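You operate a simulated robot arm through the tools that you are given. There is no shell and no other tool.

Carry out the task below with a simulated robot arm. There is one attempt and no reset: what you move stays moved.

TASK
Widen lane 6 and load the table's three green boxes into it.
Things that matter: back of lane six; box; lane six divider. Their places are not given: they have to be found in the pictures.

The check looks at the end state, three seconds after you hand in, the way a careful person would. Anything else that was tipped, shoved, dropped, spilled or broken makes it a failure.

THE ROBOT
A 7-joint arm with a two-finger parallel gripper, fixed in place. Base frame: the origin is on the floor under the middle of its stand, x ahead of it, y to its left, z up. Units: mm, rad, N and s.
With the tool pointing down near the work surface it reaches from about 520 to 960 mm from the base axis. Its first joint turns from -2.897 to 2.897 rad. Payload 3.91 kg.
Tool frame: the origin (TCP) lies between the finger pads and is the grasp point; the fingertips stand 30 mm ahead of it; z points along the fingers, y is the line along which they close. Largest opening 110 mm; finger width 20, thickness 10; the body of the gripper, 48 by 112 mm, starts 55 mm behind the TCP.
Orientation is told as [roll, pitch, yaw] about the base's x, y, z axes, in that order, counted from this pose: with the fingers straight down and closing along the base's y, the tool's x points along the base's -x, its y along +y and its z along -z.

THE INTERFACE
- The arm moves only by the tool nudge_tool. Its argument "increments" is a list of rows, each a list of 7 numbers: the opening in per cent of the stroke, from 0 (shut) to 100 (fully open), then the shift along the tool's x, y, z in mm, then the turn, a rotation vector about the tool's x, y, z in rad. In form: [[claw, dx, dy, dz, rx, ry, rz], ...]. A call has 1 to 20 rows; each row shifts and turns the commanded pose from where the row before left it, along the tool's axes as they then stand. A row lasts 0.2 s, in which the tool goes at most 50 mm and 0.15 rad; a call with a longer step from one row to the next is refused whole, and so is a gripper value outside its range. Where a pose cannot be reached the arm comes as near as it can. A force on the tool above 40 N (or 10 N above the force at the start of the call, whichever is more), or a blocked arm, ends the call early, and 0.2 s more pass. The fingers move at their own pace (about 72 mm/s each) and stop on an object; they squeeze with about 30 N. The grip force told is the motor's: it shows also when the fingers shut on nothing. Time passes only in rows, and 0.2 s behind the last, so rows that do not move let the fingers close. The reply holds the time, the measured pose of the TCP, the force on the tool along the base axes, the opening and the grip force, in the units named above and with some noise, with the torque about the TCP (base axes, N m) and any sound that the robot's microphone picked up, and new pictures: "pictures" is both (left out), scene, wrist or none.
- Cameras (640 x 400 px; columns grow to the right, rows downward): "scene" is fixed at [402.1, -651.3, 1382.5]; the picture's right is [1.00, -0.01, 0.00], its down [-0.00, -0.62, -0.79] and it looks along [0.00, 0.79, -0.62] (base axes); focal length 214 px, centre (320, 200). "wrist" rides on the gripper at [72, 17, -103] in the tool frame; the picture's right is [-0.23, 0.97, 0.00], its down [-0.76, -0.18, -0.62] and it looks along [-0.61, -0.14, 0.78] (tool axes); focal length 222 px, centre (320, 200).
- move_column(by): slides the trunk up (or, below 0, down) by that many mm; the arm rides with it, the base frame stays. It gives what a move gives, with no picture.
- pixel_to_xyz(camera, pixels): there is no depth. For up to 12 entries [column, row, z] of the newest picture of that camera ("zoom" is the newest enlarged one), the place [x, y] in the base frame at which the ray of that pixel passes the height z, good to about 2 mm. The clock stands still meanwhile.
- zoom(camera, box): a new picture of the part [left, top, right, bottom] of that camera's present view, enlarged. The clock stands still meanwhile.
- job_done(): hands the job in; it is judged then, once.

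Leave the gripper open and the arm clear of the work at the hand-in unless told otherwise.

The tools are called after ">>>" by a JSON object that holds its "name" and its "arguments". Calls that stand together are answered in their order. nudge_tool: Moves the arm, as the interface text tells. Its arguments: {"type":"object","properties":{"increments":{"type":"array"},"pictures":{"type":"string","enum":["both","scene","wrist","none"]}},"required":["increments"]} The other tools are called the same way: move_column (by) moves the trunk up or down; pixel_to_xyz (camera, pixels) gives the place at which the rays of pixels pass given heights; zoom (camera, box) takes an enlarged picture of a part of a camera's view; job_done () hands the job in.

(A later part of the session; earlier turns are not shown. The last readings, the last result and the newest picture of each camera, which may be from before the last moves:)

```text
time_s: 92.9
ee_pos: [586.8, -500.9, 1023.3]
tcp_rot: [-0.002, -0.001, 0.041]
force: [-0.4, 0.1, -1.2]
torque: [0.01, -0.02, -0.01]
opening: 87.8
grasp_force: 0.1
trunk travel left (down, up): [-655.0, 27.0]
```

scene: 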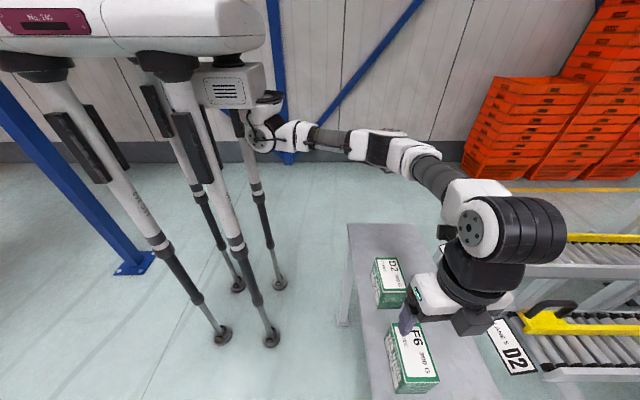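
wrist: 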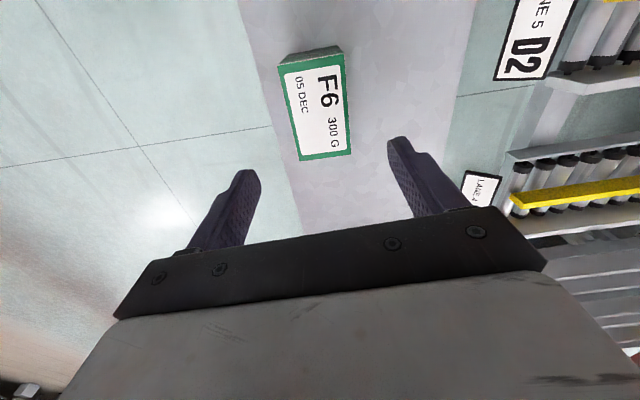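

>>> {"name": "nudge_tool", "arguments": {"increments": [[80, 0, 0, 0, 0, 0, -0.14], [80, 0, 0, 0, 0, 0, -0.14], [80, 0, 0, 0, 0, 0, -0.14], [80, 0, 0, 0, 0, 0, -0.14], [80, 0, 0, 0, 0, 0, -0.14], [80, 0, 0, 0, 0, 0, -0.14], [80, 0, 0, 0, 0, 0, -0.14], [80, 0, 0, 0, 0, 0, -0.14], [80, 0, 0, 0, 0, 0, -0.14], [80, 0, 0, 0, 0, 0, -0.14], [80, 0, 0, 0, 0, 0, -0.129], [80, 0, 0, 0, 0, 0, 0]], "pictures": "both"}}

```text
time_s: 95.5
ee_pos: [585.6, -501.2, 1022.3]
tcp_rot: [0.0, 0.001, 1.571]
force: [0.6, 0.1, 0.6]
torque: [-0.02, 0.0, -0.01]
opening: 88.1
grasp_force: 0.1
trunk travel left (down, up): [-655.0, 27.0]
```

scene: 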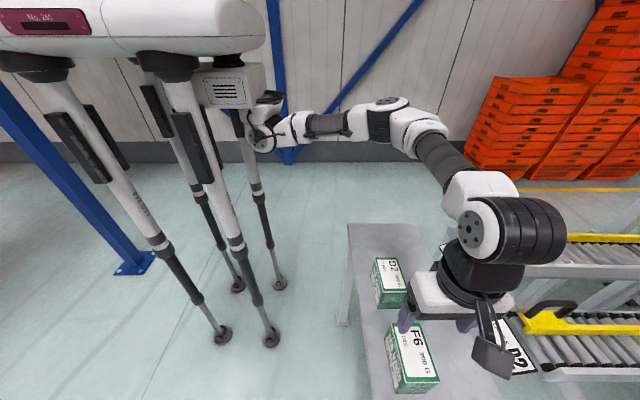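
wrist: 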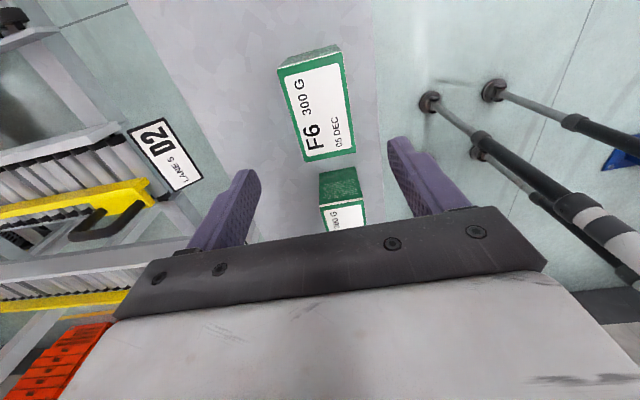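

Now yaw is 1.571, unflagged, over F6. I'll verify F6's corners from this view.

>>> {"name": "zoom", "arguments": {"camera": "wrist", "box": [260, 30, 380, 180]}}

```text
2.67 times, centred on (320, 105) of wrist
```

zoom: 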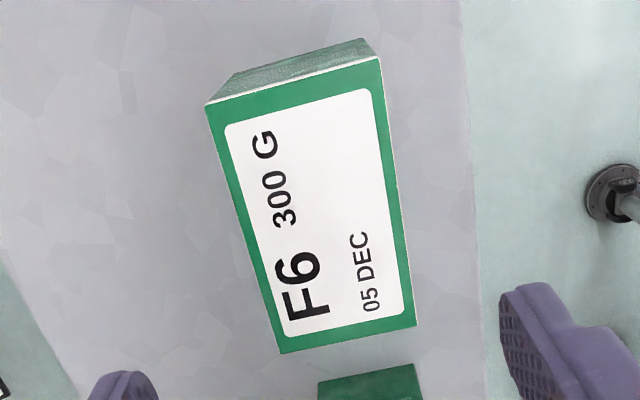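

>>> {"name": "pixel_to_xyz", "arguments": {"camera": "zoom", "pixels": [[205, 106, 890], [380, 57, 890], [417, 326, 890], [280, 353, 890]]}}

```text
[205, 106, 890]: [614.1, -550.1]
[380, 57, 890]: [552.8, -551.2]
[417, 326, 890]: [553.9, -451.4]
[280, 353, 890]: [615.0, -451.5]
```

F6's centre is (584,-501), right under the tool. I'll descend to TCP z≈880 and then close.

>>> {"name": "nudge_tool", "arguments": {"increments": [[80, 0, 1.6, 40, 0, 0, 0], [80, 0, 0, 40, 0, 0, 0], [80, 0, 0, 35, 0, 0, 0], [80, 0, 0, 26, 0, 0, 0], [80, 0, 0, 0, 0, 0, 0]], "pictures": "wrist"}}

```text
time_s: 96.7
ee_pos: [584.1, -499.2, 880.5]
tcp_rot: [0.0, 0.003, 1.571]
force: [-0.5, 0.2, -0.5]
torque: [-0.04, -0.01, 0.0]
opening: 88.2
grasp_force: 0.0
trunk travel left (down, up): [-655.0, 27.0]
```

wrist: 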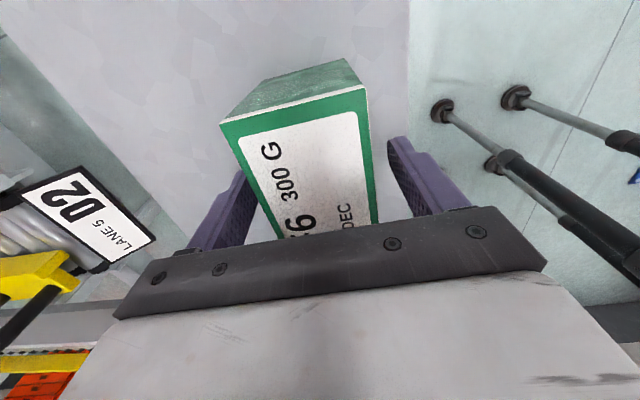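

The fingers straddle F6 evenly. I'll close and lift 30 mm.

>>> {"name": "nudge_tool", "arguments": {"increments": [[70, 0, 0, 0, 0, 0, 0], [60, 0, 0, 0, 0, 0, 0], [50, 0, 0, 0, 0, 0, 0], [40, 0, 0, 0, 0, 0, 0], [40, 0, 0, 0, 0, 0, 0], [40, 0, 0, -10, 0, 0, 0], [40, 0, 0, -20, 0, 0, 0], [40, 0, 0, 0, 0, 0, 0]], "pictures": "wrist"}}

```text
time_s: 98.5
ee_pos: [584.5, -499.2, 911.1]
tcp_rot: [-0.001, 0.002, 1.569]
force: [0.5, -0.7, -0.8]
torque: [-0.03, 0.0, -0.02]
opening: 62.0
grasp_force: 29.4
trunk travel left (down, up): [-655.0, 27.0]
```

wrist: 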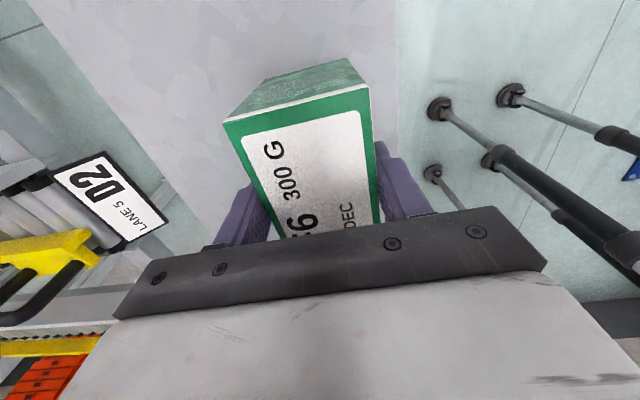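

F6 is held (62.0 mm, 29 N). I'll lift to z≈1006 and carry it to (800,-217), well inside reach.

>>> {"name": "nudge_tool", "arguments": {"increments": [[40, 0, 0, -32, 0, 0, 0], [40, 0, 0, -32, 0, 0, 0], [40, 0, 0, -31, 0, 0, 0], [40, -35.3, -26.9, 0, 0, 0, 0], [40, -35.3, -26.9, 0, 0, 0, 0], [40, -35.3, -26.9, 0, 0, 0, 0], [40, -35.3, -26.9, 0, 0, 0, 0], [40, -35.3, -26.9, 0, 0, 0, 0], [40, -35.3, -26.9, 0, 0, 0, 0], [40, -35.3, -26.9, 0, 0, 0, 0], [40, -35.3, -26.9, 0, 0, 0, 0], [40, 0, 0, 0, 0, 0, 0]], "pictures": "both"}}

```text
time_s: 101.1
ee_pos: [800.2, -218.2, 1006.2]
tcp_rot: [0.002, 0.001, 1.568]
force: [0.0, -0.3, -2.4]
torque: [0.02, 0.02, 0.03]
opening: 61.6
grasp_force: 30.6
trunk travel left (down, up): [-655.0, 27.0]
```

scene: 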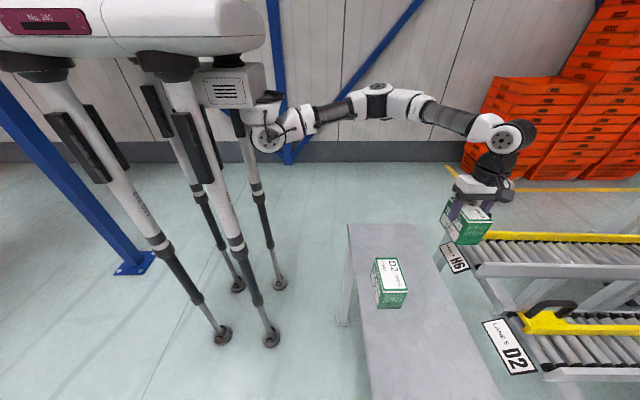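
wrist: 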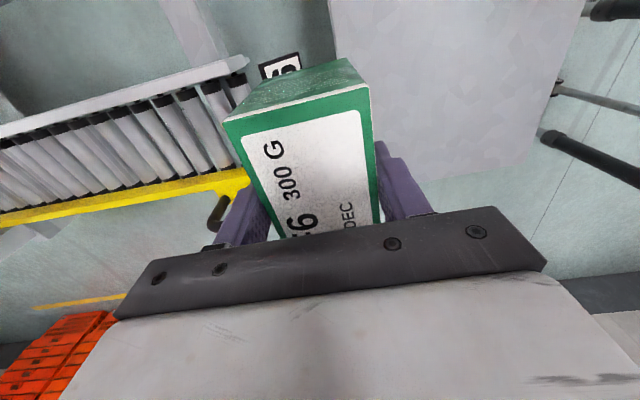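

Arrived at (800,-218,1006). I'll go forward 97 mm in x over the lane mouth, with small steps, to x≈897.

>>> {"name": "nudge_tool", "arguments": {"increments": [[40, -0.5, -25, 0, 0, 0, 0], [40, -0.5, -25, 0, 0, 0, 0], [40, 0, -25, 0, 0, 0, 0], [40, 0, -22, 0, 0, 0, 0], [40, 0, 0, 0, 0, 0, 0]], "pictures": "both"}}

>>> {"name": "zoom", "arguments": {"camera": "wrist", "box": [160, 40, 420, 250]}}

>>> {"name": "zoom", "arguments": {"camera": "scene", "box": [440, 180, 570, 280]}}

```text
time_s: 102.3
ee_pos: [896.4, -220.5, 1006.8]
tcp_rot: [-0.001, 0.001, 1.568]
force: [0.4, 0.5, -2.5]
torque: [-0.01, -0.02, -0.01]
opening: 61.8
grasp_force: 30.1
trunk travel left (down, up): [-655.0, 27.0]
```

scene: 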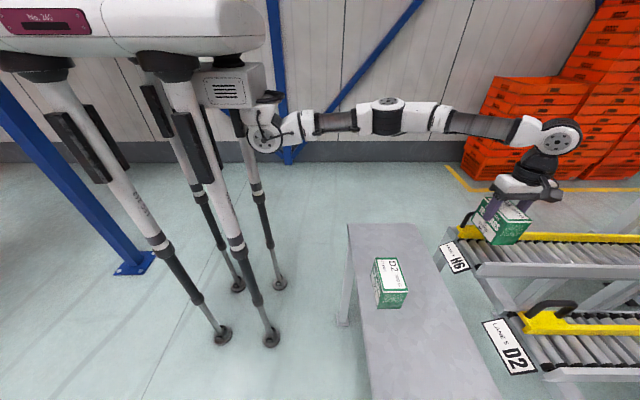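
wrist: 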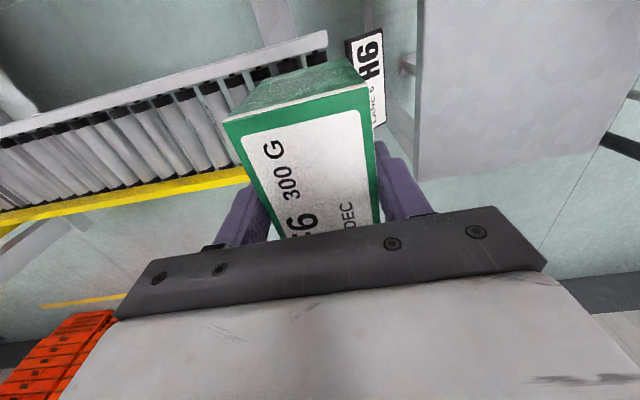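

```text
1.90 times, centred on (290, 145) of wrist
```

zoom: 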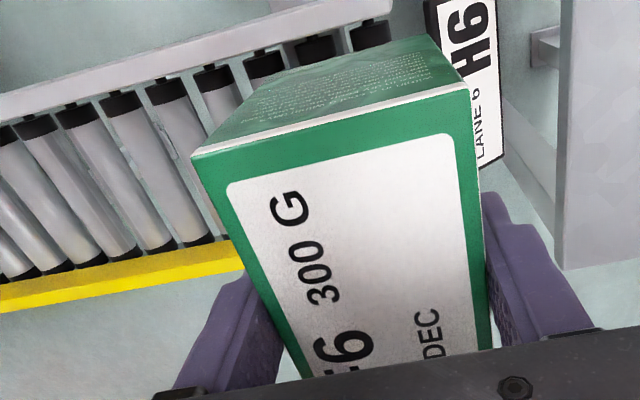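

```text
4.00 times, centred on (505, 230) of scene
```

zoom: 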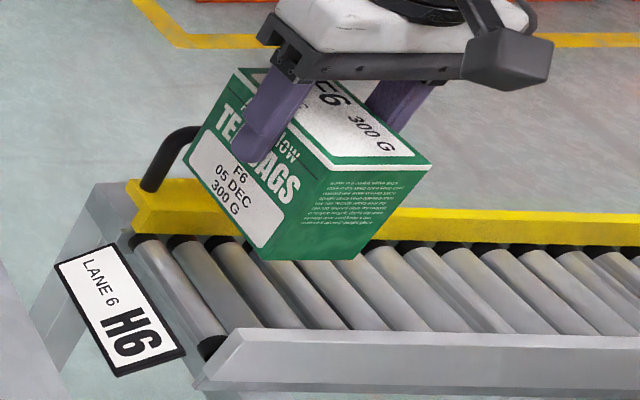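

I'll check the box edges at top height z≈1016.

>>> {"name": "pixel_to_xyz", "arguments": {"camera": "wrist", "pixels": [[223.2, 121.3, 1016], [369, 86, 1016], [200, 71, 863], [100, 112, 860], [90, 205.5, 825], [150, 194.5, 825]]}}

>>> {"name": "pixel_to_xyz", "arguments": {"camera": "scene", "pixels": [[506.7, 221, 1016], [532.5, 220.5, 1016], [485, 199, 1016]]}}

```text
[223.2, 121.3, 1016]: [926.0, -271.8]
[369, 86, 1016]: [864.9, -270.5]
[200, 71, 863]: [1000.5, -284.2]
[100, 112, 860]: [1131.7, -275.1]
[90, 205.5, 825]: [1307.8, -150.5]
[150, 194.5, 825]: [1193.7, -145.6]
```

```text
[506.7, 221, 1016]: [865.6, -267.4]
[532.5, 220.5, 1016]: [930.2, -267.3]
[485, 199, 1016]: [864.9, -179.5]
```

The box is about 3–4 mm toward the rail from centre, so I'll shift +3.5 mm in y and +6 mm in x, then descend 60 mm.

>>> {"name": "nudge_tool", "arguments": {"increments": [[40, -3.5, -3, 0, 0, 0, 0], [40, 0, -3, 0, 0, 0, 0], [40, 0, 0, 15, 0, 0, 0], [40, 0, 0, 15, 0, 0, 0], [40, 0, 0, 15, 0, 0, 0], [40, 0, 0, 15, 0, 0, 0], [40, 0, 0, 0, 0, 0, 0]], "pictures": "both"}}

>>> {"name": "zoom", "arguments": {"camera": "wrist", "box": [160, 40, 420, 250]}}

>>> {"name": "zoom", "arguments": {"camera": "scene", "box": [440, 190, 570, 280]}}

```text
time_s: 103.9
ee_pos: [901.7, -214.5, 946.0]
tcp_rot: [0.0, 0.001, 1.569]
force: [0.3, -0.1, -2.2]
torque: [-0.01, 0.02, -0.01]
opening: 61.6
grasp_force: 29.8
trunk travel left (down, up): [-655.0, 27.0]
```

scene: 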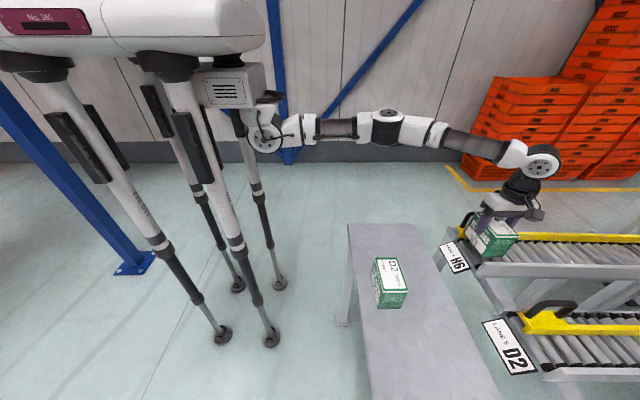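
wrist: 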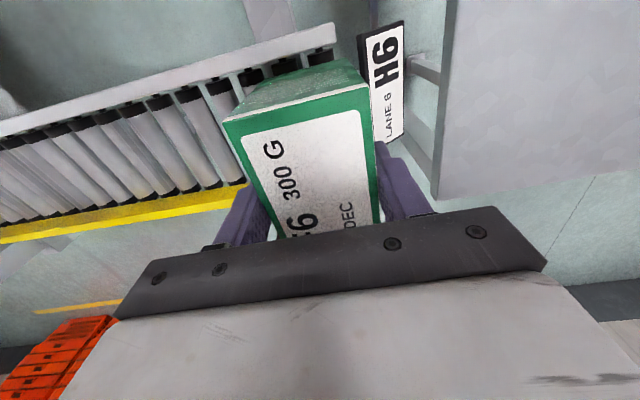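

```text
1.90 times, centred on (290, 145) of wrist
```

zoom: 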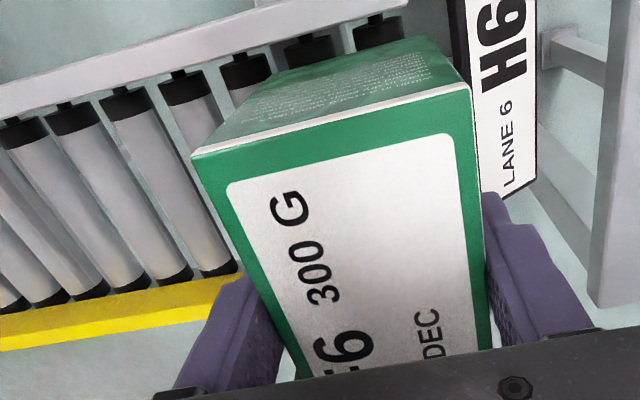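

```text
4.44 times, centred on (505, 235) of scene
```

zoom: 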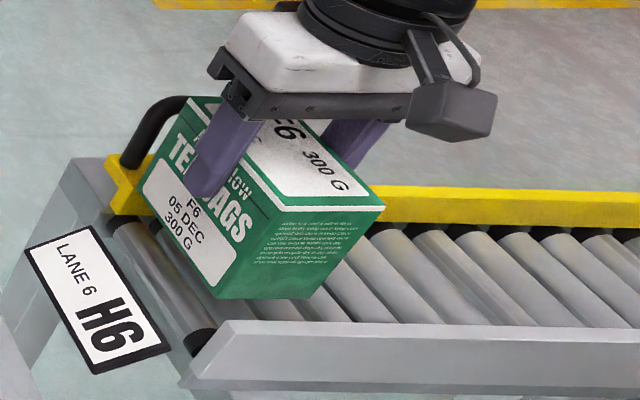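

>>> {"name": "pixel_to_xyz", "arguments": {"camera": "wrist", "pixels": [[223.2, 121.3, 955.5], [369, 84.5, 955.5], [292.4, 46, 864], [184, 93, 862], [212, 182.5, 826], [120, 203.5, 825]]}}

>>> {"name": "pixel_to_xyz", "arguments": {"camera": "scene", "pixels": [[487, 237.9, 955.5], [519.6, 236.8, 955.5]]}}

```text
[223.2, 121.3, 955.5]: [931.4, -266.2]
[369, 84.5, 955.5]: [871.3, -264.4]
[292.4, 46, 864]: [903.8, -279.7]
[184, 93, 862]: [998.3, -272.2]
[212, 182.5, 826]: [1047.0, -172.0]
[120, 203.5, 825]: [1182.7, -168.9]
```

```text
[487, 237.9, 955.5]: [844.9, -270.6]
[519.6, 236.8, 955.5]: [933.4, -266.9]
```

>>> {"name": "pixel_to_xyz", "arguments": {"camera": "wrist", "pixels": [[212, 192.4, 826], [130, 207.5, 825], [240, 187, 826], [212, 192.4, 830]]}}

```text
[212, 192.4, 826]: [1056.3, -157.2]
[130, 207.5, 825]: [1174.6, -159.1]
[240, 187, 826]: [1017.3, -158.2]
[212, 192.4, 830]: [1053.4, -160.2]
```

The divider face is at ≈-159 and the rail at ≈-272, with the box at -265.5…-165.5, which is well centred. I'll lower 30 mm, then slowly to contact.

>>> {"name": "nudge_tool", "arguments": {"increments": [[40, 0, 0, 10, 0, 0, 0], [40, 0, 0, 10, 0, 0, 0], [40, 0, 0, 8, 0, 0, 0], [40, 0, 0, 3, 0, 0, 0], [40, 0, 0, 0, 0, 0, 0]], "pictures": "none"}}

>>> {"name": "nudge_tool", "arguments": {"increments": [[40, 0, 0, 2.5, 0, 0, 0], [40, 0, 0, 2.5, 0, 0, 0], [40, 0, 0, 0, 0, 0, 0]], "pictures": "none"}}

```text
time_s: 105.1
ee_pos: [904.2, -214.5, 914.3]
tcp_rot: [0.0, 0.001, 1.569]
force: [0.1, -0.9, -1.2]
torque: [0.0, -0.04, 0.02]
opening: 61.7
grasp_force: 30.2
trunk travel left (down, up): [-655.0, 27.0]
```

```text
time_s: 105.9
ee_pos: [901.7, -213.8, 909.2]
tcp_rot: [-0.001, 0.003, 1.571]
force: [-0.4, -0.3, -1.7]
torque: [-0.01, 0.0, 0.02]
opening: 61.4
grasp_force: 30.0
trunk travel left (down, up): [-655.0, 27.0]
```

>>> {"name": "nudge_tool", "arguments": {"increments": [[40, 0, 0, 2, 0, 0, 0], [40, 0, 0, 1.5, 0, 0, 0], [40, 0, 0, 0, 0, 0, 0]], "pictures": "wrist"}}

```text
time_s: 106.7
ee_pos: [903.2, -214.8, 905.6]
tcp_rot: [0.001, 0.001, 1.569]
force: [0.1, -0.6, 0.3]
torque: [-0.05, 0.02, 0.02]
opening: 61.5
grasp_force: 29.9
trunk travel left (down, up): [-655.0, 27.0]
```

wrist: 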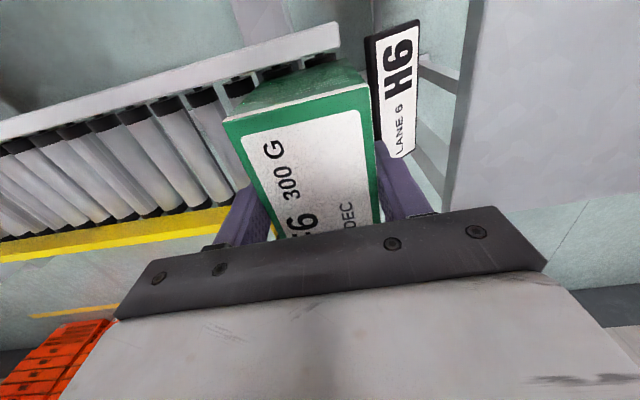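

Fz changed from -1.7 to 0.3, so first contact is near. One more 2 mm step down, then open.

>>> {"name": "nudge_tool", "arguments": {"increments": [[40, 0, 0, 1, 0, 0, 0], [40, 0, 0, 1, 0, 0, 0], [40, 0, 0, 0, 0, 0, 0]], "pictures": "none"}}

```text
time_s: 107.5
ee_pos: [902.7, -214.5, 907.0]
tcp_rot: [-0.001, 0.002, 1.569]
force: [0.4, -0.8, 10.0]
torque: [0.21, 0.14, -0.05]
opening: 61.9
grasp_force: 30.1
trunk travel left (down, up): [-655.0, 27.0]
```

Contact (10 N). I'll ease open.

>>> {"name": "nudge_tool", "arguments": {"increments": [[58, 0, 0, 0, 0, 0, 0], [62, 0, 0, 0, 0, 0, 0], [66, 0, 0, 0, 0, 0, 0], [72, 0, 0, 0, 0, 0, 0], [72, 0, 0, 0, 0, 0, 0]], "pictures": "both"}}

>>> {"name": "zoom", "arguments": {"camera": "scene", "box": [440, 200, 570, 280]}}

```text
time_s: 108.7
ee_pos: [901.7, -214.1, 904.1]
tcp_rot: [0.0, 0.003, 1.569]
force: [0.4, 0.5, -0.2]
torque: [0.02, -0.03, 0.0]
opening: 79.1
grasp_force: 0.0
trunk travel left (down, up): [-655.0, 27.0]
```

scene: 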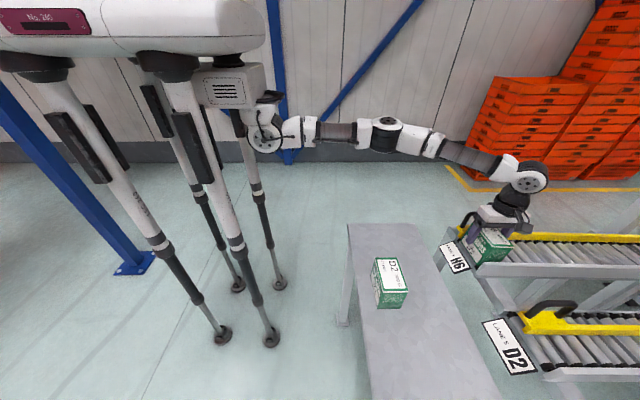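
wrist: 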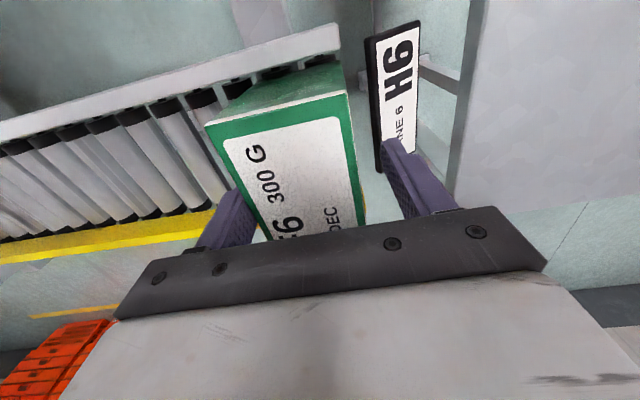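

```text
4.92 times, centred on (505, 240) of scene
```

zoom: 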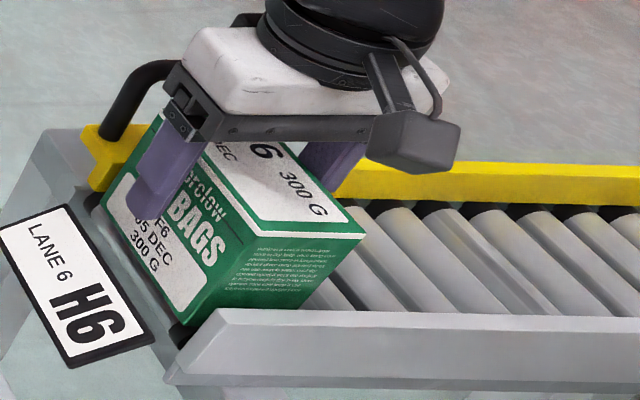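

F6 sits on the rollers against the +x finger. I'll lift straight up slowly and let it roll.

>>> {"name": "nudge_tool", "arguments": {"increments": [[72, 0, 0, -10, 0, 0, 0], [72, 0, 0, -10, 0, 0, 0], [72, 0, 0, -10, 0, 0, 0], [72, 0, 0, -10, 0, 0, 0], [72, 0, 0, -15, 0, 0, 0], [72, 0, 0, -20, 0, 0, 0], [72, 0, 0, -25, 0, 0, 0], [72, 0, 0, 0, 0, 0, 0], [72, 0, 0, 0, 0, 0, 0]], "pictures": "both"}}

```text
time_s: 110.7
ee_pos: [903.9, -214.4, 1006.4]
tcp_rot: [0.0, 0.001, 1.569]
force: [0.4, -0.3, -0.1]
torque: [-0.04, -0.02, 0.02]
opening: 79.4
grasp_force: 0.0
trunk travel left (down, up): [-655.0, 27.0]
```

scene: 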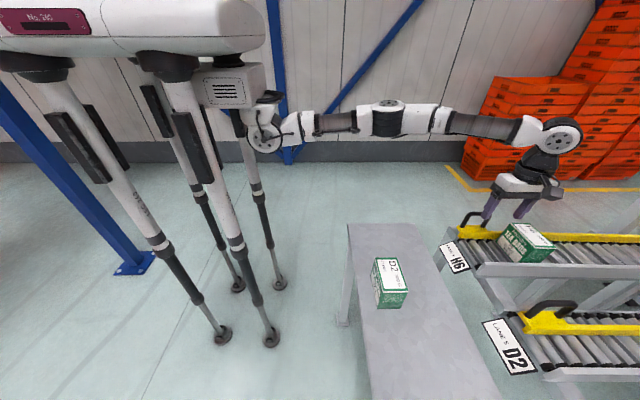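
wrist: 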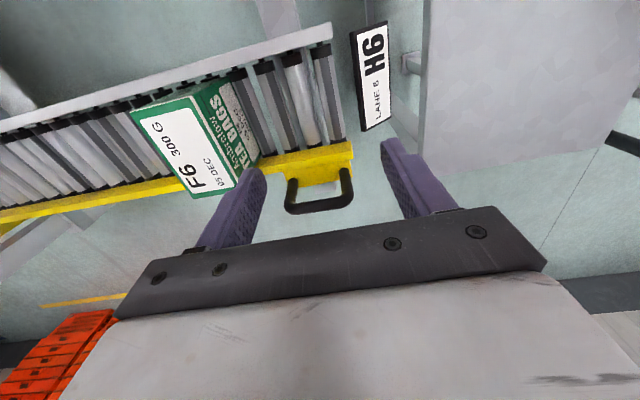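

F6 is rolling down the lane, square and level. Meanwhile I'll fly to above D2 (585,-331).

>>> {"name": "nudge_tool", "arguments": {"increments": [[80, 14.6, 39.9, 0, 0, 0, 0], [80, 14.6, 39.9, 0, 0, 0, 0], [80, 14.6, 39.9, 0, 0, 0, 0], [80, 14.6, 39.9, 0, 0, 0, 0], [80, 14.6, 39.9, 0, 0, 0, 0], [80, 14.6, 39.9, 0, 0, 0, 0], [80, 14.6, 39.9, 0, 0, 0, 0], [80, 14.6, 39.9, 0, 0, 0, 0], [80, 0, 0, 0, 0, 0, 0]], "pictures": "both"}}

>>> {"name": "zoom", "arguments": {"camera": "wrist", "box": [250, 20, 390, 180]}}

```text
time_s: 112.7
ee_pos: [584.3, -328.8, 1002.9]
tcp_rot: [0.0, 0.002, 1.569]
force: [-1.5, 0.5, -0.3]
torque: [0.02, -0.02, 0.02]
opening: 87.5
grasp_force: 0.0
trunk travel left (down, up): [-655.0, 27.0]
```

scene: 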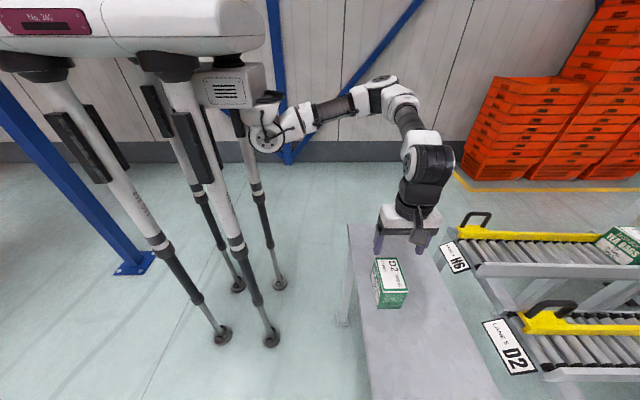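
wrist: 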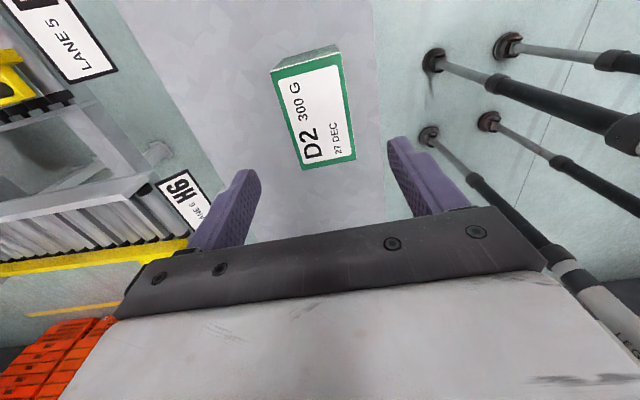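

```text
2.50 times, centred on (320, 100) of wrist
```

zoom: 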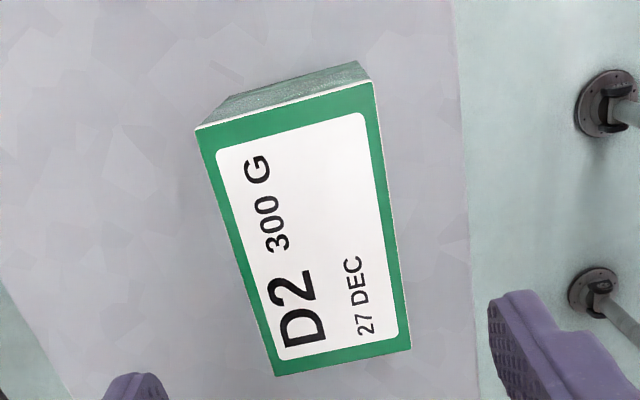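

>>> {"name": "pixel_to_xyz", "arguments": {"camera": "zoom", "pixels": [[195, 129, 890], [372, 80, 890], [411, 348, 890], [275, 376, 890]]}}

```text
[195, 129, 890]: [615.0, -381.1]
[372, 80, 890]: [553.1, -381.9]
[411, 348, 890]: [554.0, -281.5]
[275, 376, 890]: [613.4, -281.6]
```

D2's centre is (584,-331.5). I'll adjust -2.5 mm in y, descend 122 mm, then check.

>>> {"name": "nudge_tool", "arguments": {"increments": [[80, 2.5, 0, 30, 0, 0, 0], [80, 0, 0, 40, 0, 0, 0], [80, 0, 0, 30, 0, 0, 0], [80, 0, 0, 22, 0, 0, 0], [80, 0, 0, 0, 0, 0, 0]], "pictures": "wrist"}}

```text
time_s: 113.9
ee_pos: [583.6, -331.8, 883.7]
tcp_rot: [0.0, 0.001, 1.568]
force: [0.4, 0.5, 0.0]
torque: [0.02, 0.02, -0.02]
opening: 88.3
grasp_force: 0.1
trunk travel left (down, up): [-655.0, 27.0]
```

wrist: 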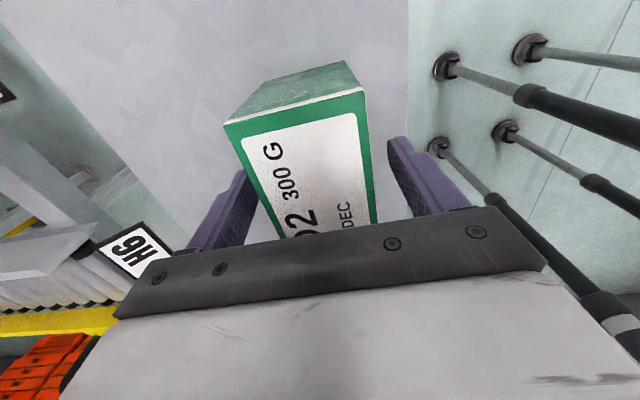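

The fingers straddle D2 well. I'll go down 3 mm, close and lift 30 mm.

>>> {"name": "nudge_tool", "arguments": {"increments": [[80, 0, 0, 3, 0, 0, 0], [70, 0, 0, 0, 0, 0, 0], [60, 0, 0, 0, 0, 0, 0], [50, 0, 0, 0, 0, 0, 0], [40, 0, 0, 0, 0, 0, 0], [40, 0, 0, 0, 0, 0, 0], [40, 0, 0, -10, 0, 0, 0], [40, 0, 0, -20, 0, 0, 0], [40, 0, 0, 0, 0, 0, 0]], "pictures": "wrist"}}

```text
time_s: 115.9
ee_pos: [584.0, -331.6, 910.8]
tcp_rot: [0.001, 0.002, 1.568]
force: [-0.9, 0.0, -1.7]
torque: [-0.01, -0.02, -0.01]
opening: 61.9
grasp_force: 29.6
trunk travel left (down, up): [-655.0, 27.0]
```

wrist: 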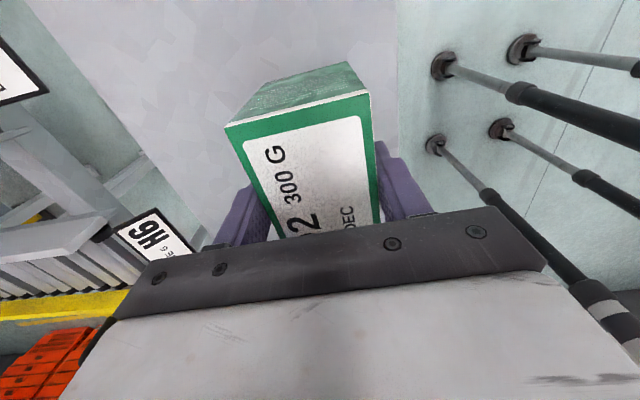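

D2 is held. I'll lift to z≈1006, carry it to (800,-216), then forward to x≈903.

>>> {"name": "nudge_tool", "arguments": {"increments": [[40, 0, 0, -32, 0, 0, 0], [40, 0, 0, -32, 0, 0, 0], [40, 0, 0, -31, 0, 0, 0], [40, -19.3, -36, 0, 0, 0, 0], [40, -19.3, -36, 0, 0, 0, 0], [40, -19.3, -36, 0, 0, 0, 0], [40, -19.3, -36, 0, 0, 0, 0], [40, -19.3, -36, 0, 0, 0, 0], [40, -19.3, -36, 0, 0, 0, 0], [40, 0, -22, 0, 0, 0, 0], [40, 0, -22, 0, 0, 0, 0], [40, 0, -22, 0, 0, 0, 0], [40, 0, -20, 0, 0, 0, 0], [40, 0, -16, 0, 0, 0, 0], [40, 0, 0, 0, 0, 0, 0]], "pictures": "both"}}

>>> {"name": "zoom", "arguments": {"camera": "wrist", "box": [160, 40, 420, 250]}}

```text
time_s: 119.1
ee_pos: [902.1, -216.8, 1005.5]
tcp_rot: [-0.001, 0.003, 1.569]
force: [-0.3, 0.2, -1.6]
torque: [-0.03, 0.02, -0.01]
opening: 61.7
grasp_force: 30.0
trunk travel left (down, up): [-655.0, 27.0]
```

scene: 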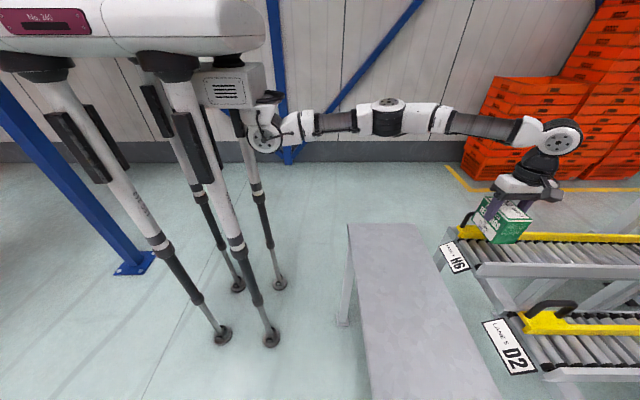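
wrist: 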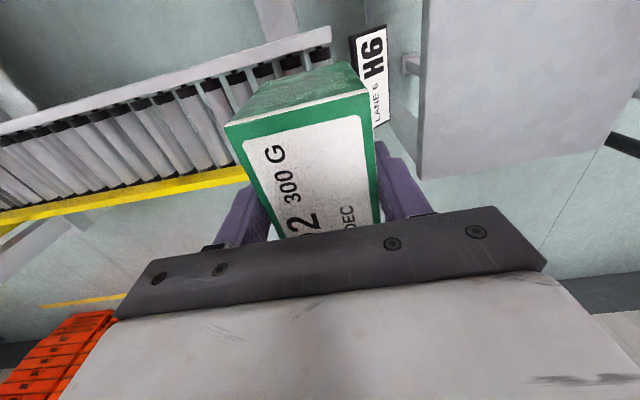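

```text
1.90 times, centred on (290, 145) of wrist
```

zoom: 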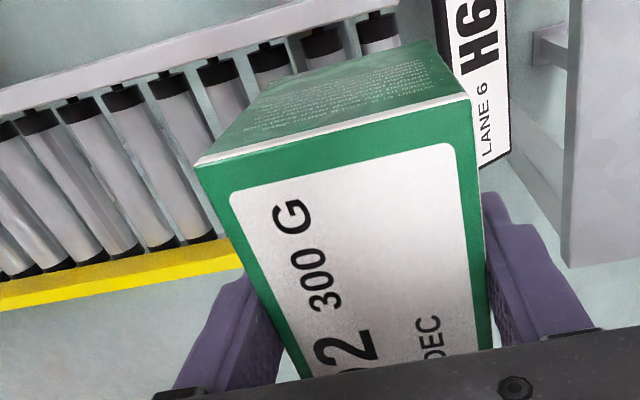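

I'll check the edges, then descend 60 mm as before.

>>> {"name": "pixel_to_xyz", "arguments": {"camera": "wrist", "pixels": [[224.2, 126.6, 1014.7], [369, 90.8, 1014.7]]}}

>>> {"name": "nudge_tool", "arguments": {"increments": [[40, 0, 0, 15, 0, 0, 0], [40, 0, 0, 15, 0, 0, 0], [40, 0, 0, 15, 0, 0, 0], [40, 0, 0, 15, 0, 0, 0], [40, 0, 0, 0, 0, 0, 0]], "pictures": "both"}}

>>> {"name": "zoom", "arguments": {"camera": "wrist", "box": [160, 40, 420, 250]}}

>>> {"name": "zoom", "arguments": {"camera": "scene", "box": [440, 190, 570, 280]}}

```text
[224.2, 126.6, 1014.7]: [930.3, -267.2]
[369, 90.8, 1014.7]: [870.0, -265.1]
```

```text
time_s: 120.3
ee_pos: [902.5, -217.9, 942.4]
tcp_rot: [0.0, 0.002, 1.568]
force: [0.5, 0.3, -1.1]
torque: [0.0, 0.0, 0.03]
opening: 61.9
grasp_force: 30.1
trunk travel left (down, up): [-655.0, 27.0]
```

scene: 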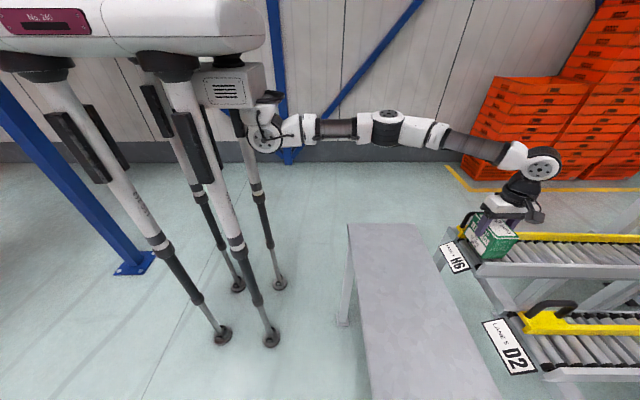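
wrist: 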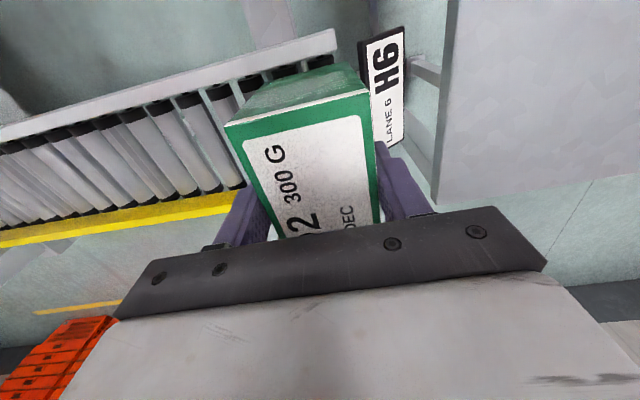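

```text
1.90 times, centred on (290, 145) of wrist
```

zoom: 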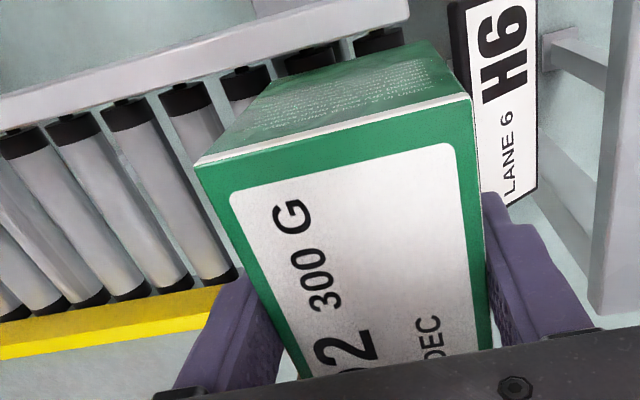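

```text
4.44 times, centred on (505, 235) of scene
```

zoom: 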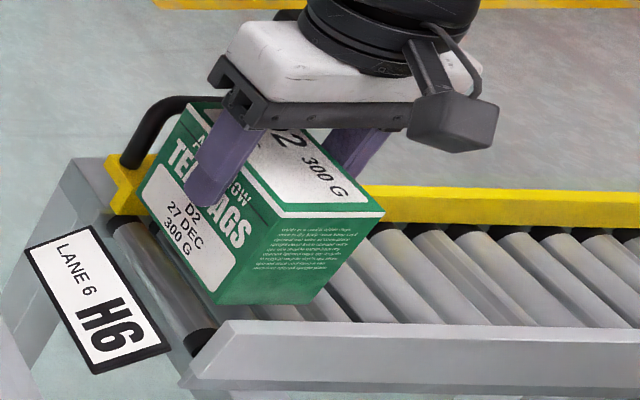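

The position is good (box ≈ -267…-167). I'll shift +1.5 mm in y and lower to just above the rollers.

>>> {"name": "nudge_tool", "arguments": {"increments": [[40, -1.5, 0, 10, 0, 0, 0], [40, 0, 0, 10, 0, 0, 0], [40, 0, 0, 8, 0, 0, 0], [40, 0, 0, 3, 0, 0, 0], [40, 0, 0, 2, 0, 0, 0], [40, 0, 0, 0, 0, 0, 0]], "pictures": "none"}}

>>> {"name": "nudge_tool", "arguments": {"increments": [[40, 0, 0, 1.5, 0, 0, 0], [40, 0, 0, 1.5, 0, 0, 0], [40, 0, 0, 0, 0, 0, 0]], "pictures": "none"}}

```text
time_s: 121.7
ee_pos: [901.3, -215.8, 909.7]
tcp_rot: [0.0, 0.002, 1.569]
force: [-0.3, 0.8, -2.1]
torque: [-0.03, 0.01, 0.0]
opening: 61.5
grasp_force: 30.3
trunk travel left (down, up): [-655.0, 27.0]
```

```text
time_s: 122.5
ee_pos: [902.2, -216.4, 907.3]
tcp_rot: [0.0, 0.001, 1.568]
force: [-0.8, 0.0, -1.9]
torque: [-0.02, 0.01, -0.02]
opening: 61.7
grasp_force: 30.0
trunk travel left (down, up): [-655.0, 27.0]
```

There's no contact yet at 907. I'll continue in 1.2 mm steps.

>>> {"name": "nudge_tool", "arguments": {"increments": [[40, 0, 0, 1.2, 0, 0, 0], [40, 0, 0, 1.2, 0, 0, 0], [40, 0, 0, 0, 0, 0, 0]], "pictures": "none"}}

```text
time_s: 123.3
ee_pos: [901.6, -216.3, 905.6]
tcp_rot: [0.0, 0.001, 1.569]
force: [-0.8, -0.6, 0.3]
torque: [-0.04, 0.03, -0.02]
opening: 61.6
grasp_force: 29.5
trunk travel left (down, up): [-655.0, 27.0]
```

First contact is near (Fz 0.3). One more small step, then ease open.

>>> {"name": "nudge_tool", "arguments": {"increments": [[40, 0, 0, 1.2, 0, 0, 0], [40, 0, 0, 0, 0, 0, 0], [58, 0, 0, 0, 0, 0, 0], [62, 0, 0, 0, 0, 0, 0], [66, 0, 0, 0, 0, 0, 0], [72, 0, 0, 0, 0, 0, 0], [72, 0, 0, 0, 0, 0, 0]], "pictures": "both"}}

>>> {"name": "zoom", "arguments": {"camera": "scene", "box": [440, 200, 570, 280]}}

```text
time_s: 124.9
ee_pos: [901.5, -216.6, 905.4]
tcp_rot: [0.0, 0.002, 1.568]
force: [0.9, 0.2, -0.4]
torque: [0.02, 0.01, -0.01]
opening: 79.2
grasp_force: 0.0
trunk travel left (down, up): [-655.0, 27.0]
```

scene: 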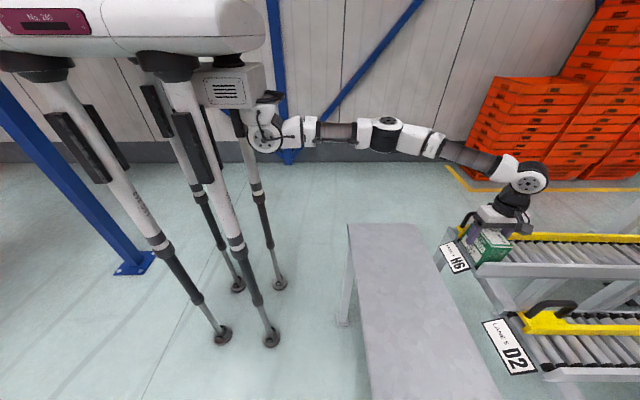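
wrist: 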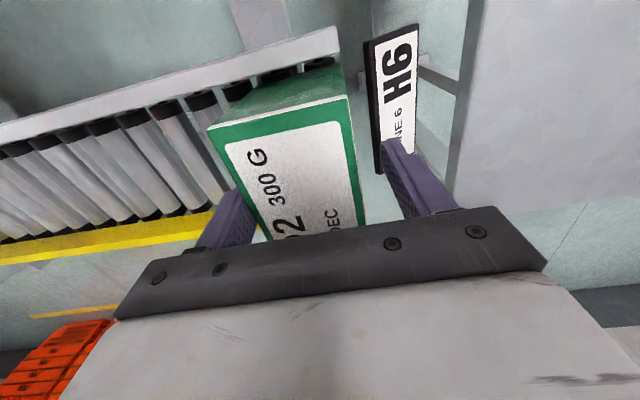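

```text
4.92 times, centred on (505, 240) of scene
```

zoom: 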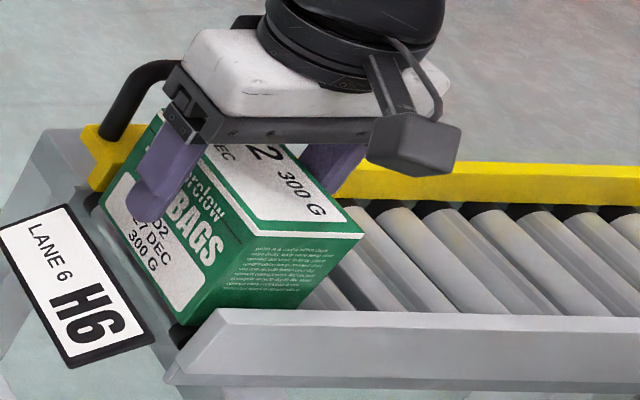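

D2 is on the rollers. I'll lift straight up and let it roll.

>>> {"name": "nudge_tool", "arguments": {"increments": [[72, 0, 0, -10, 0, 0, 0], [72, 0, 0, -10, 0, 0, 0], [72, 0, 0, -10, 0, 0, 0], [72, 0, 0, -10, 0, 0, 0], [72, 0, 0, -15, 0, 0, 0], [72, 0, 0, -20, 0, 0, 0], [72, 0, 0, -25, 0, 0, 0], [72, 0, 0, 0, 0, 0, 0], [72, 0, 30, 0, 0, 0, 0], [72, 0, 40, 0, 0, 0, 0], [72, 0, 40, 0, 0, 0, 0], [72, 0, 0, 0, 0, 0, 0]], "pictures": "both"}}

```text
time_s: 127.5
ee_pos: [791.3, -214.4, 1004.2]
tcp_rot: [-0.001, 0.003, 1.568]
force: [-0.4, 1.0, 0.1]
torque: [-0.01, 0.0, 0.0]
opening: 79.0
grasp_force: 0.0
trunk travel left (down, up): [-655.0, 27.0]
```

scene: 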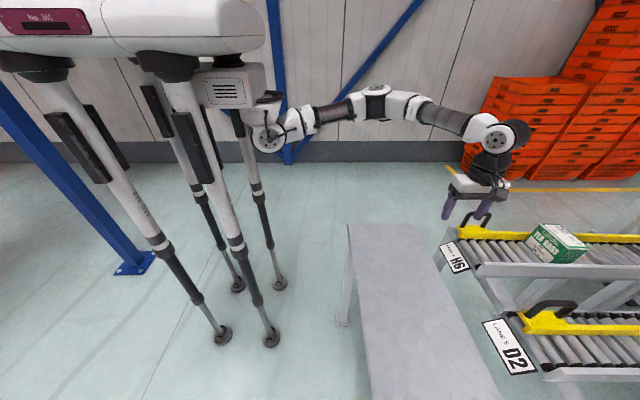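
wrist: 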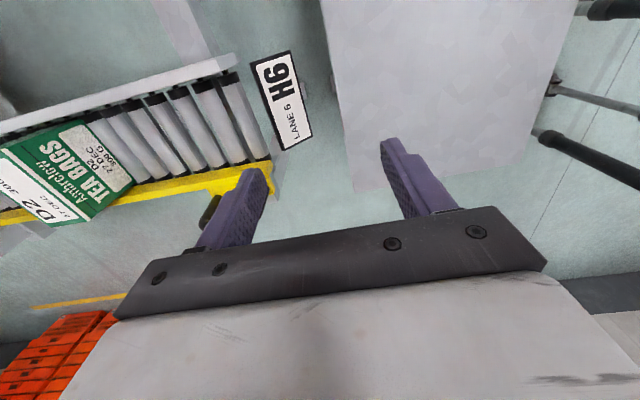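

D2 is rolling down as well. I'll turn yaw back to 0, then tilt forward to inspect the far end.

>>> {"name": "nudge_tool", "arguments": {"increments": [[72, 0, 0, -20, 0, 0, 0.14], [72, 0, 0, -20, 0, 0, 0.14], [72, 0, 0, -20, 0, 0, 0.14], [72, 0, 0, -20, 0, 0, 0.14], [72, 0, 0, -20, 0, 0, 0.14], [72, 0, 0, -15, 0, 0, 0.14], [72, 0, 0, 0, 0, 0, 0.14], [72, 0, 0, 0, 0, 0, 0.14], [72, 0, 0, 0, 0, 0, 0.14], [72, 0, 0, 0, 0, 0, 0.14], [72, 0, 0, 0, 0, 0, 0.14], [72, 0, 0, 0, 0, 0, 0.03], [72, 25, 0, 0, 0, -0.14, 0], [72, 25, 0, 0, 0, -0.14, 0], [72, 0, 0, 0, 0, -0.14, 0], [72, 0, 0, 0, 0, -0.14, 0], [72, 0, 0, 0, 0, -0.1, 0], [72, 0, 0, 0, 0, 0, 0]], "pictures": "both"}}

>>> {"name": "zoom", "arguments": {"camera": "wrist", "box": [260, 60, 420, 220]}}

>>> {"name": "zoom", "arguments": {"camera": "wrist", "box": [310, 150, 390, 215]}}

```text
time_s: 131.3
ee_pos: [741.7, -214.8, 1116.9]
tcp_rot: [0.0, -0.661, -0.001]
force: [0.3, -0.4, -0.1]
torque: [0.0, -0.01, -0.02]
opening: 79.1
grasp_force: 0.1
trunk travel left (down, up): [-655.0, 27.0]
```

scene: 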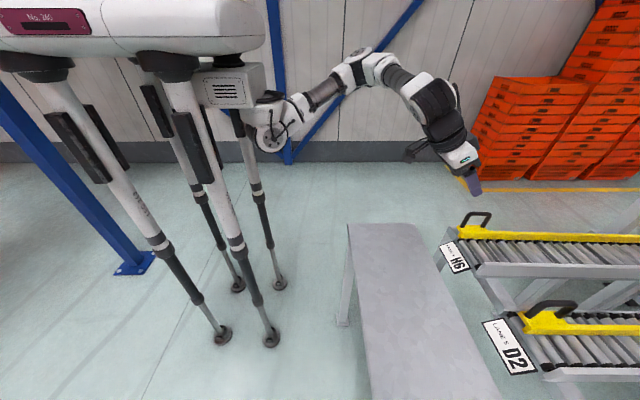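
wrist: 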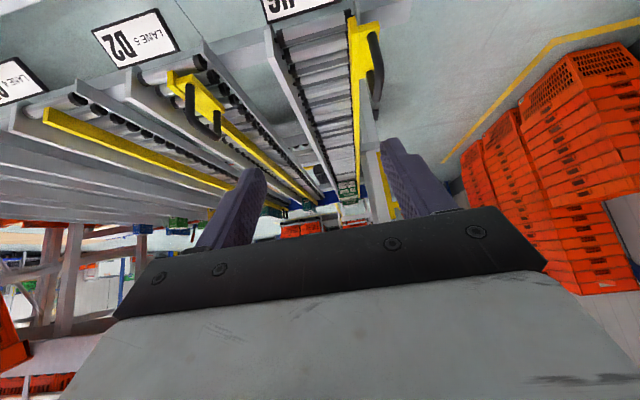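

```text
2.50 times, centred on (340, 140) of wrist
```

zoom: 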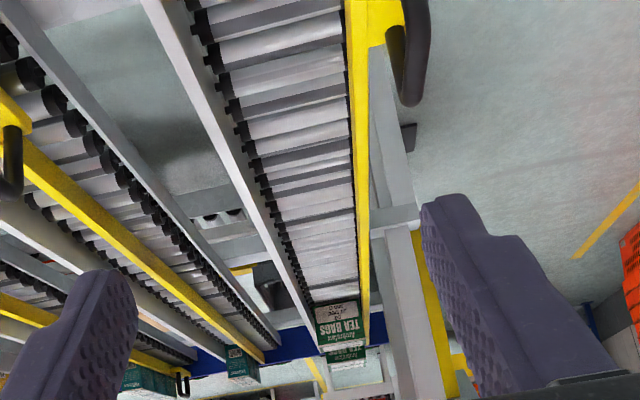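

```text
6.15 times, centred on (350, 182) of wrist
```

zoom: 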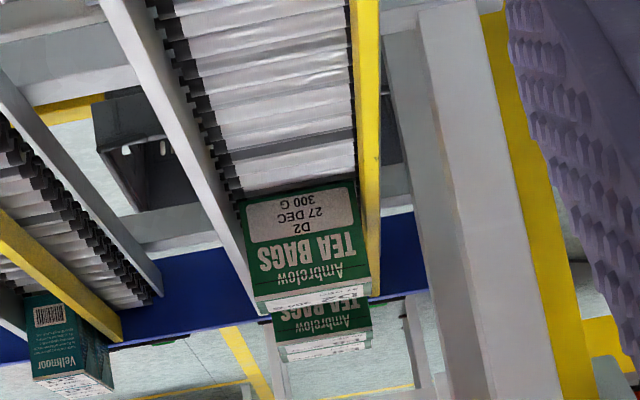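

D2 is approaching the others. I'll wait a second and look again.

>>> {"name": "nudge_tool", "arguments": {"increments": [[72, 0, 0, 0, 0, 0, 0], [72, 0, 0, 0, 0, 0, 0], [72, 0, 0, 0, 0, 0, 0], [72, 0, 0, 0, 0, 0, 0], [72, 0, 0, 0, 0, 0, 0], [72, 0, 0, 0, 0, 0, 0], [72, 0, 0, 0, 0, 0, 0], [72, 0, 0, 0, 0, 0, 0]], "pictures": "both"}}

>>> {"name": "zoom", "arguments": {"camera": "wrist", "box": [310, 160, 390, 215]}}

>>> {"name": "zoom", "arguments": {"camera": "wrist", "box": [330, 170, 370, 215]}}

```text
time_s: 133.1
ee_pos: [741.5, -214.9, 1116.3]
tcp_rot: [-0.003, -0.661, 0.0]
force: [-0.1, -0.2, 0.1]
torque: [-0.02, 0.0, 0.01]
opening: 79.0
grasp_force: 0.1
trunk travel left (down, up): [-655.0, 27.0]
```

scene: 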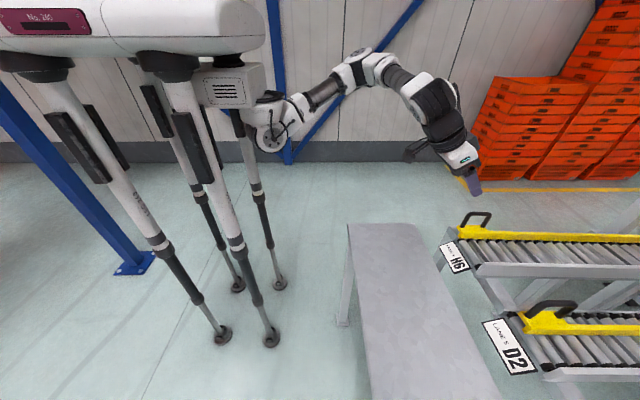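
wrist: 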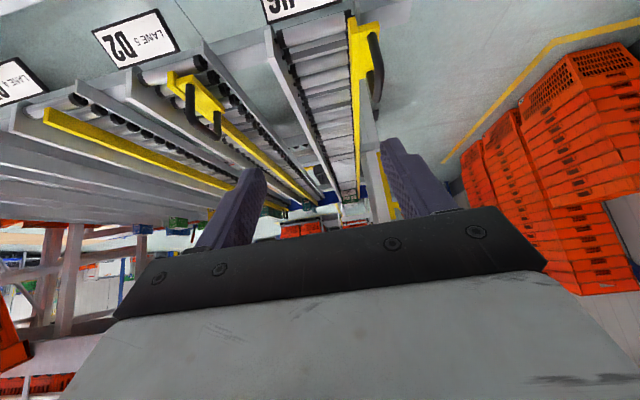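

```text
7.27 times, centred on (350, 188) of wrist
```

zoom: 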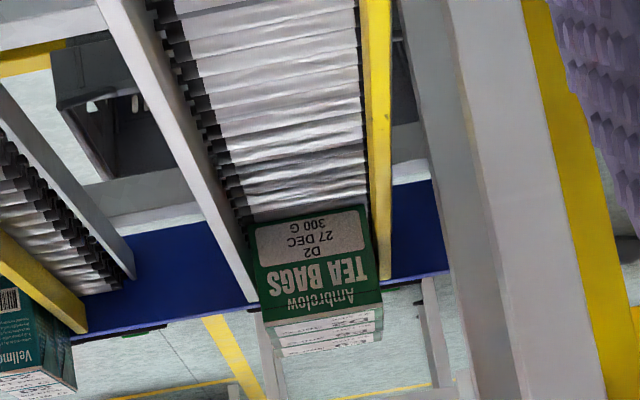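

```text
8.89 times, centred on (350, 192) of wrist
```

zoom: 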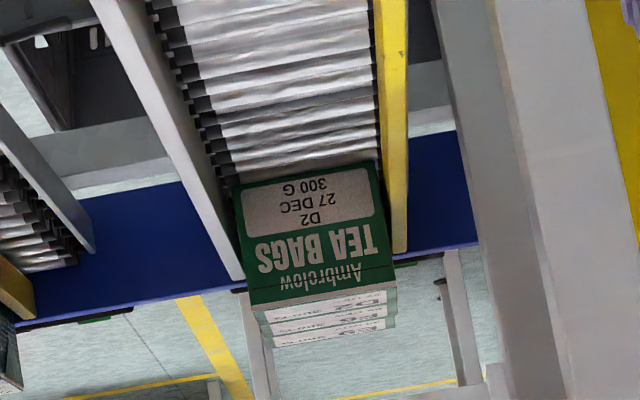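

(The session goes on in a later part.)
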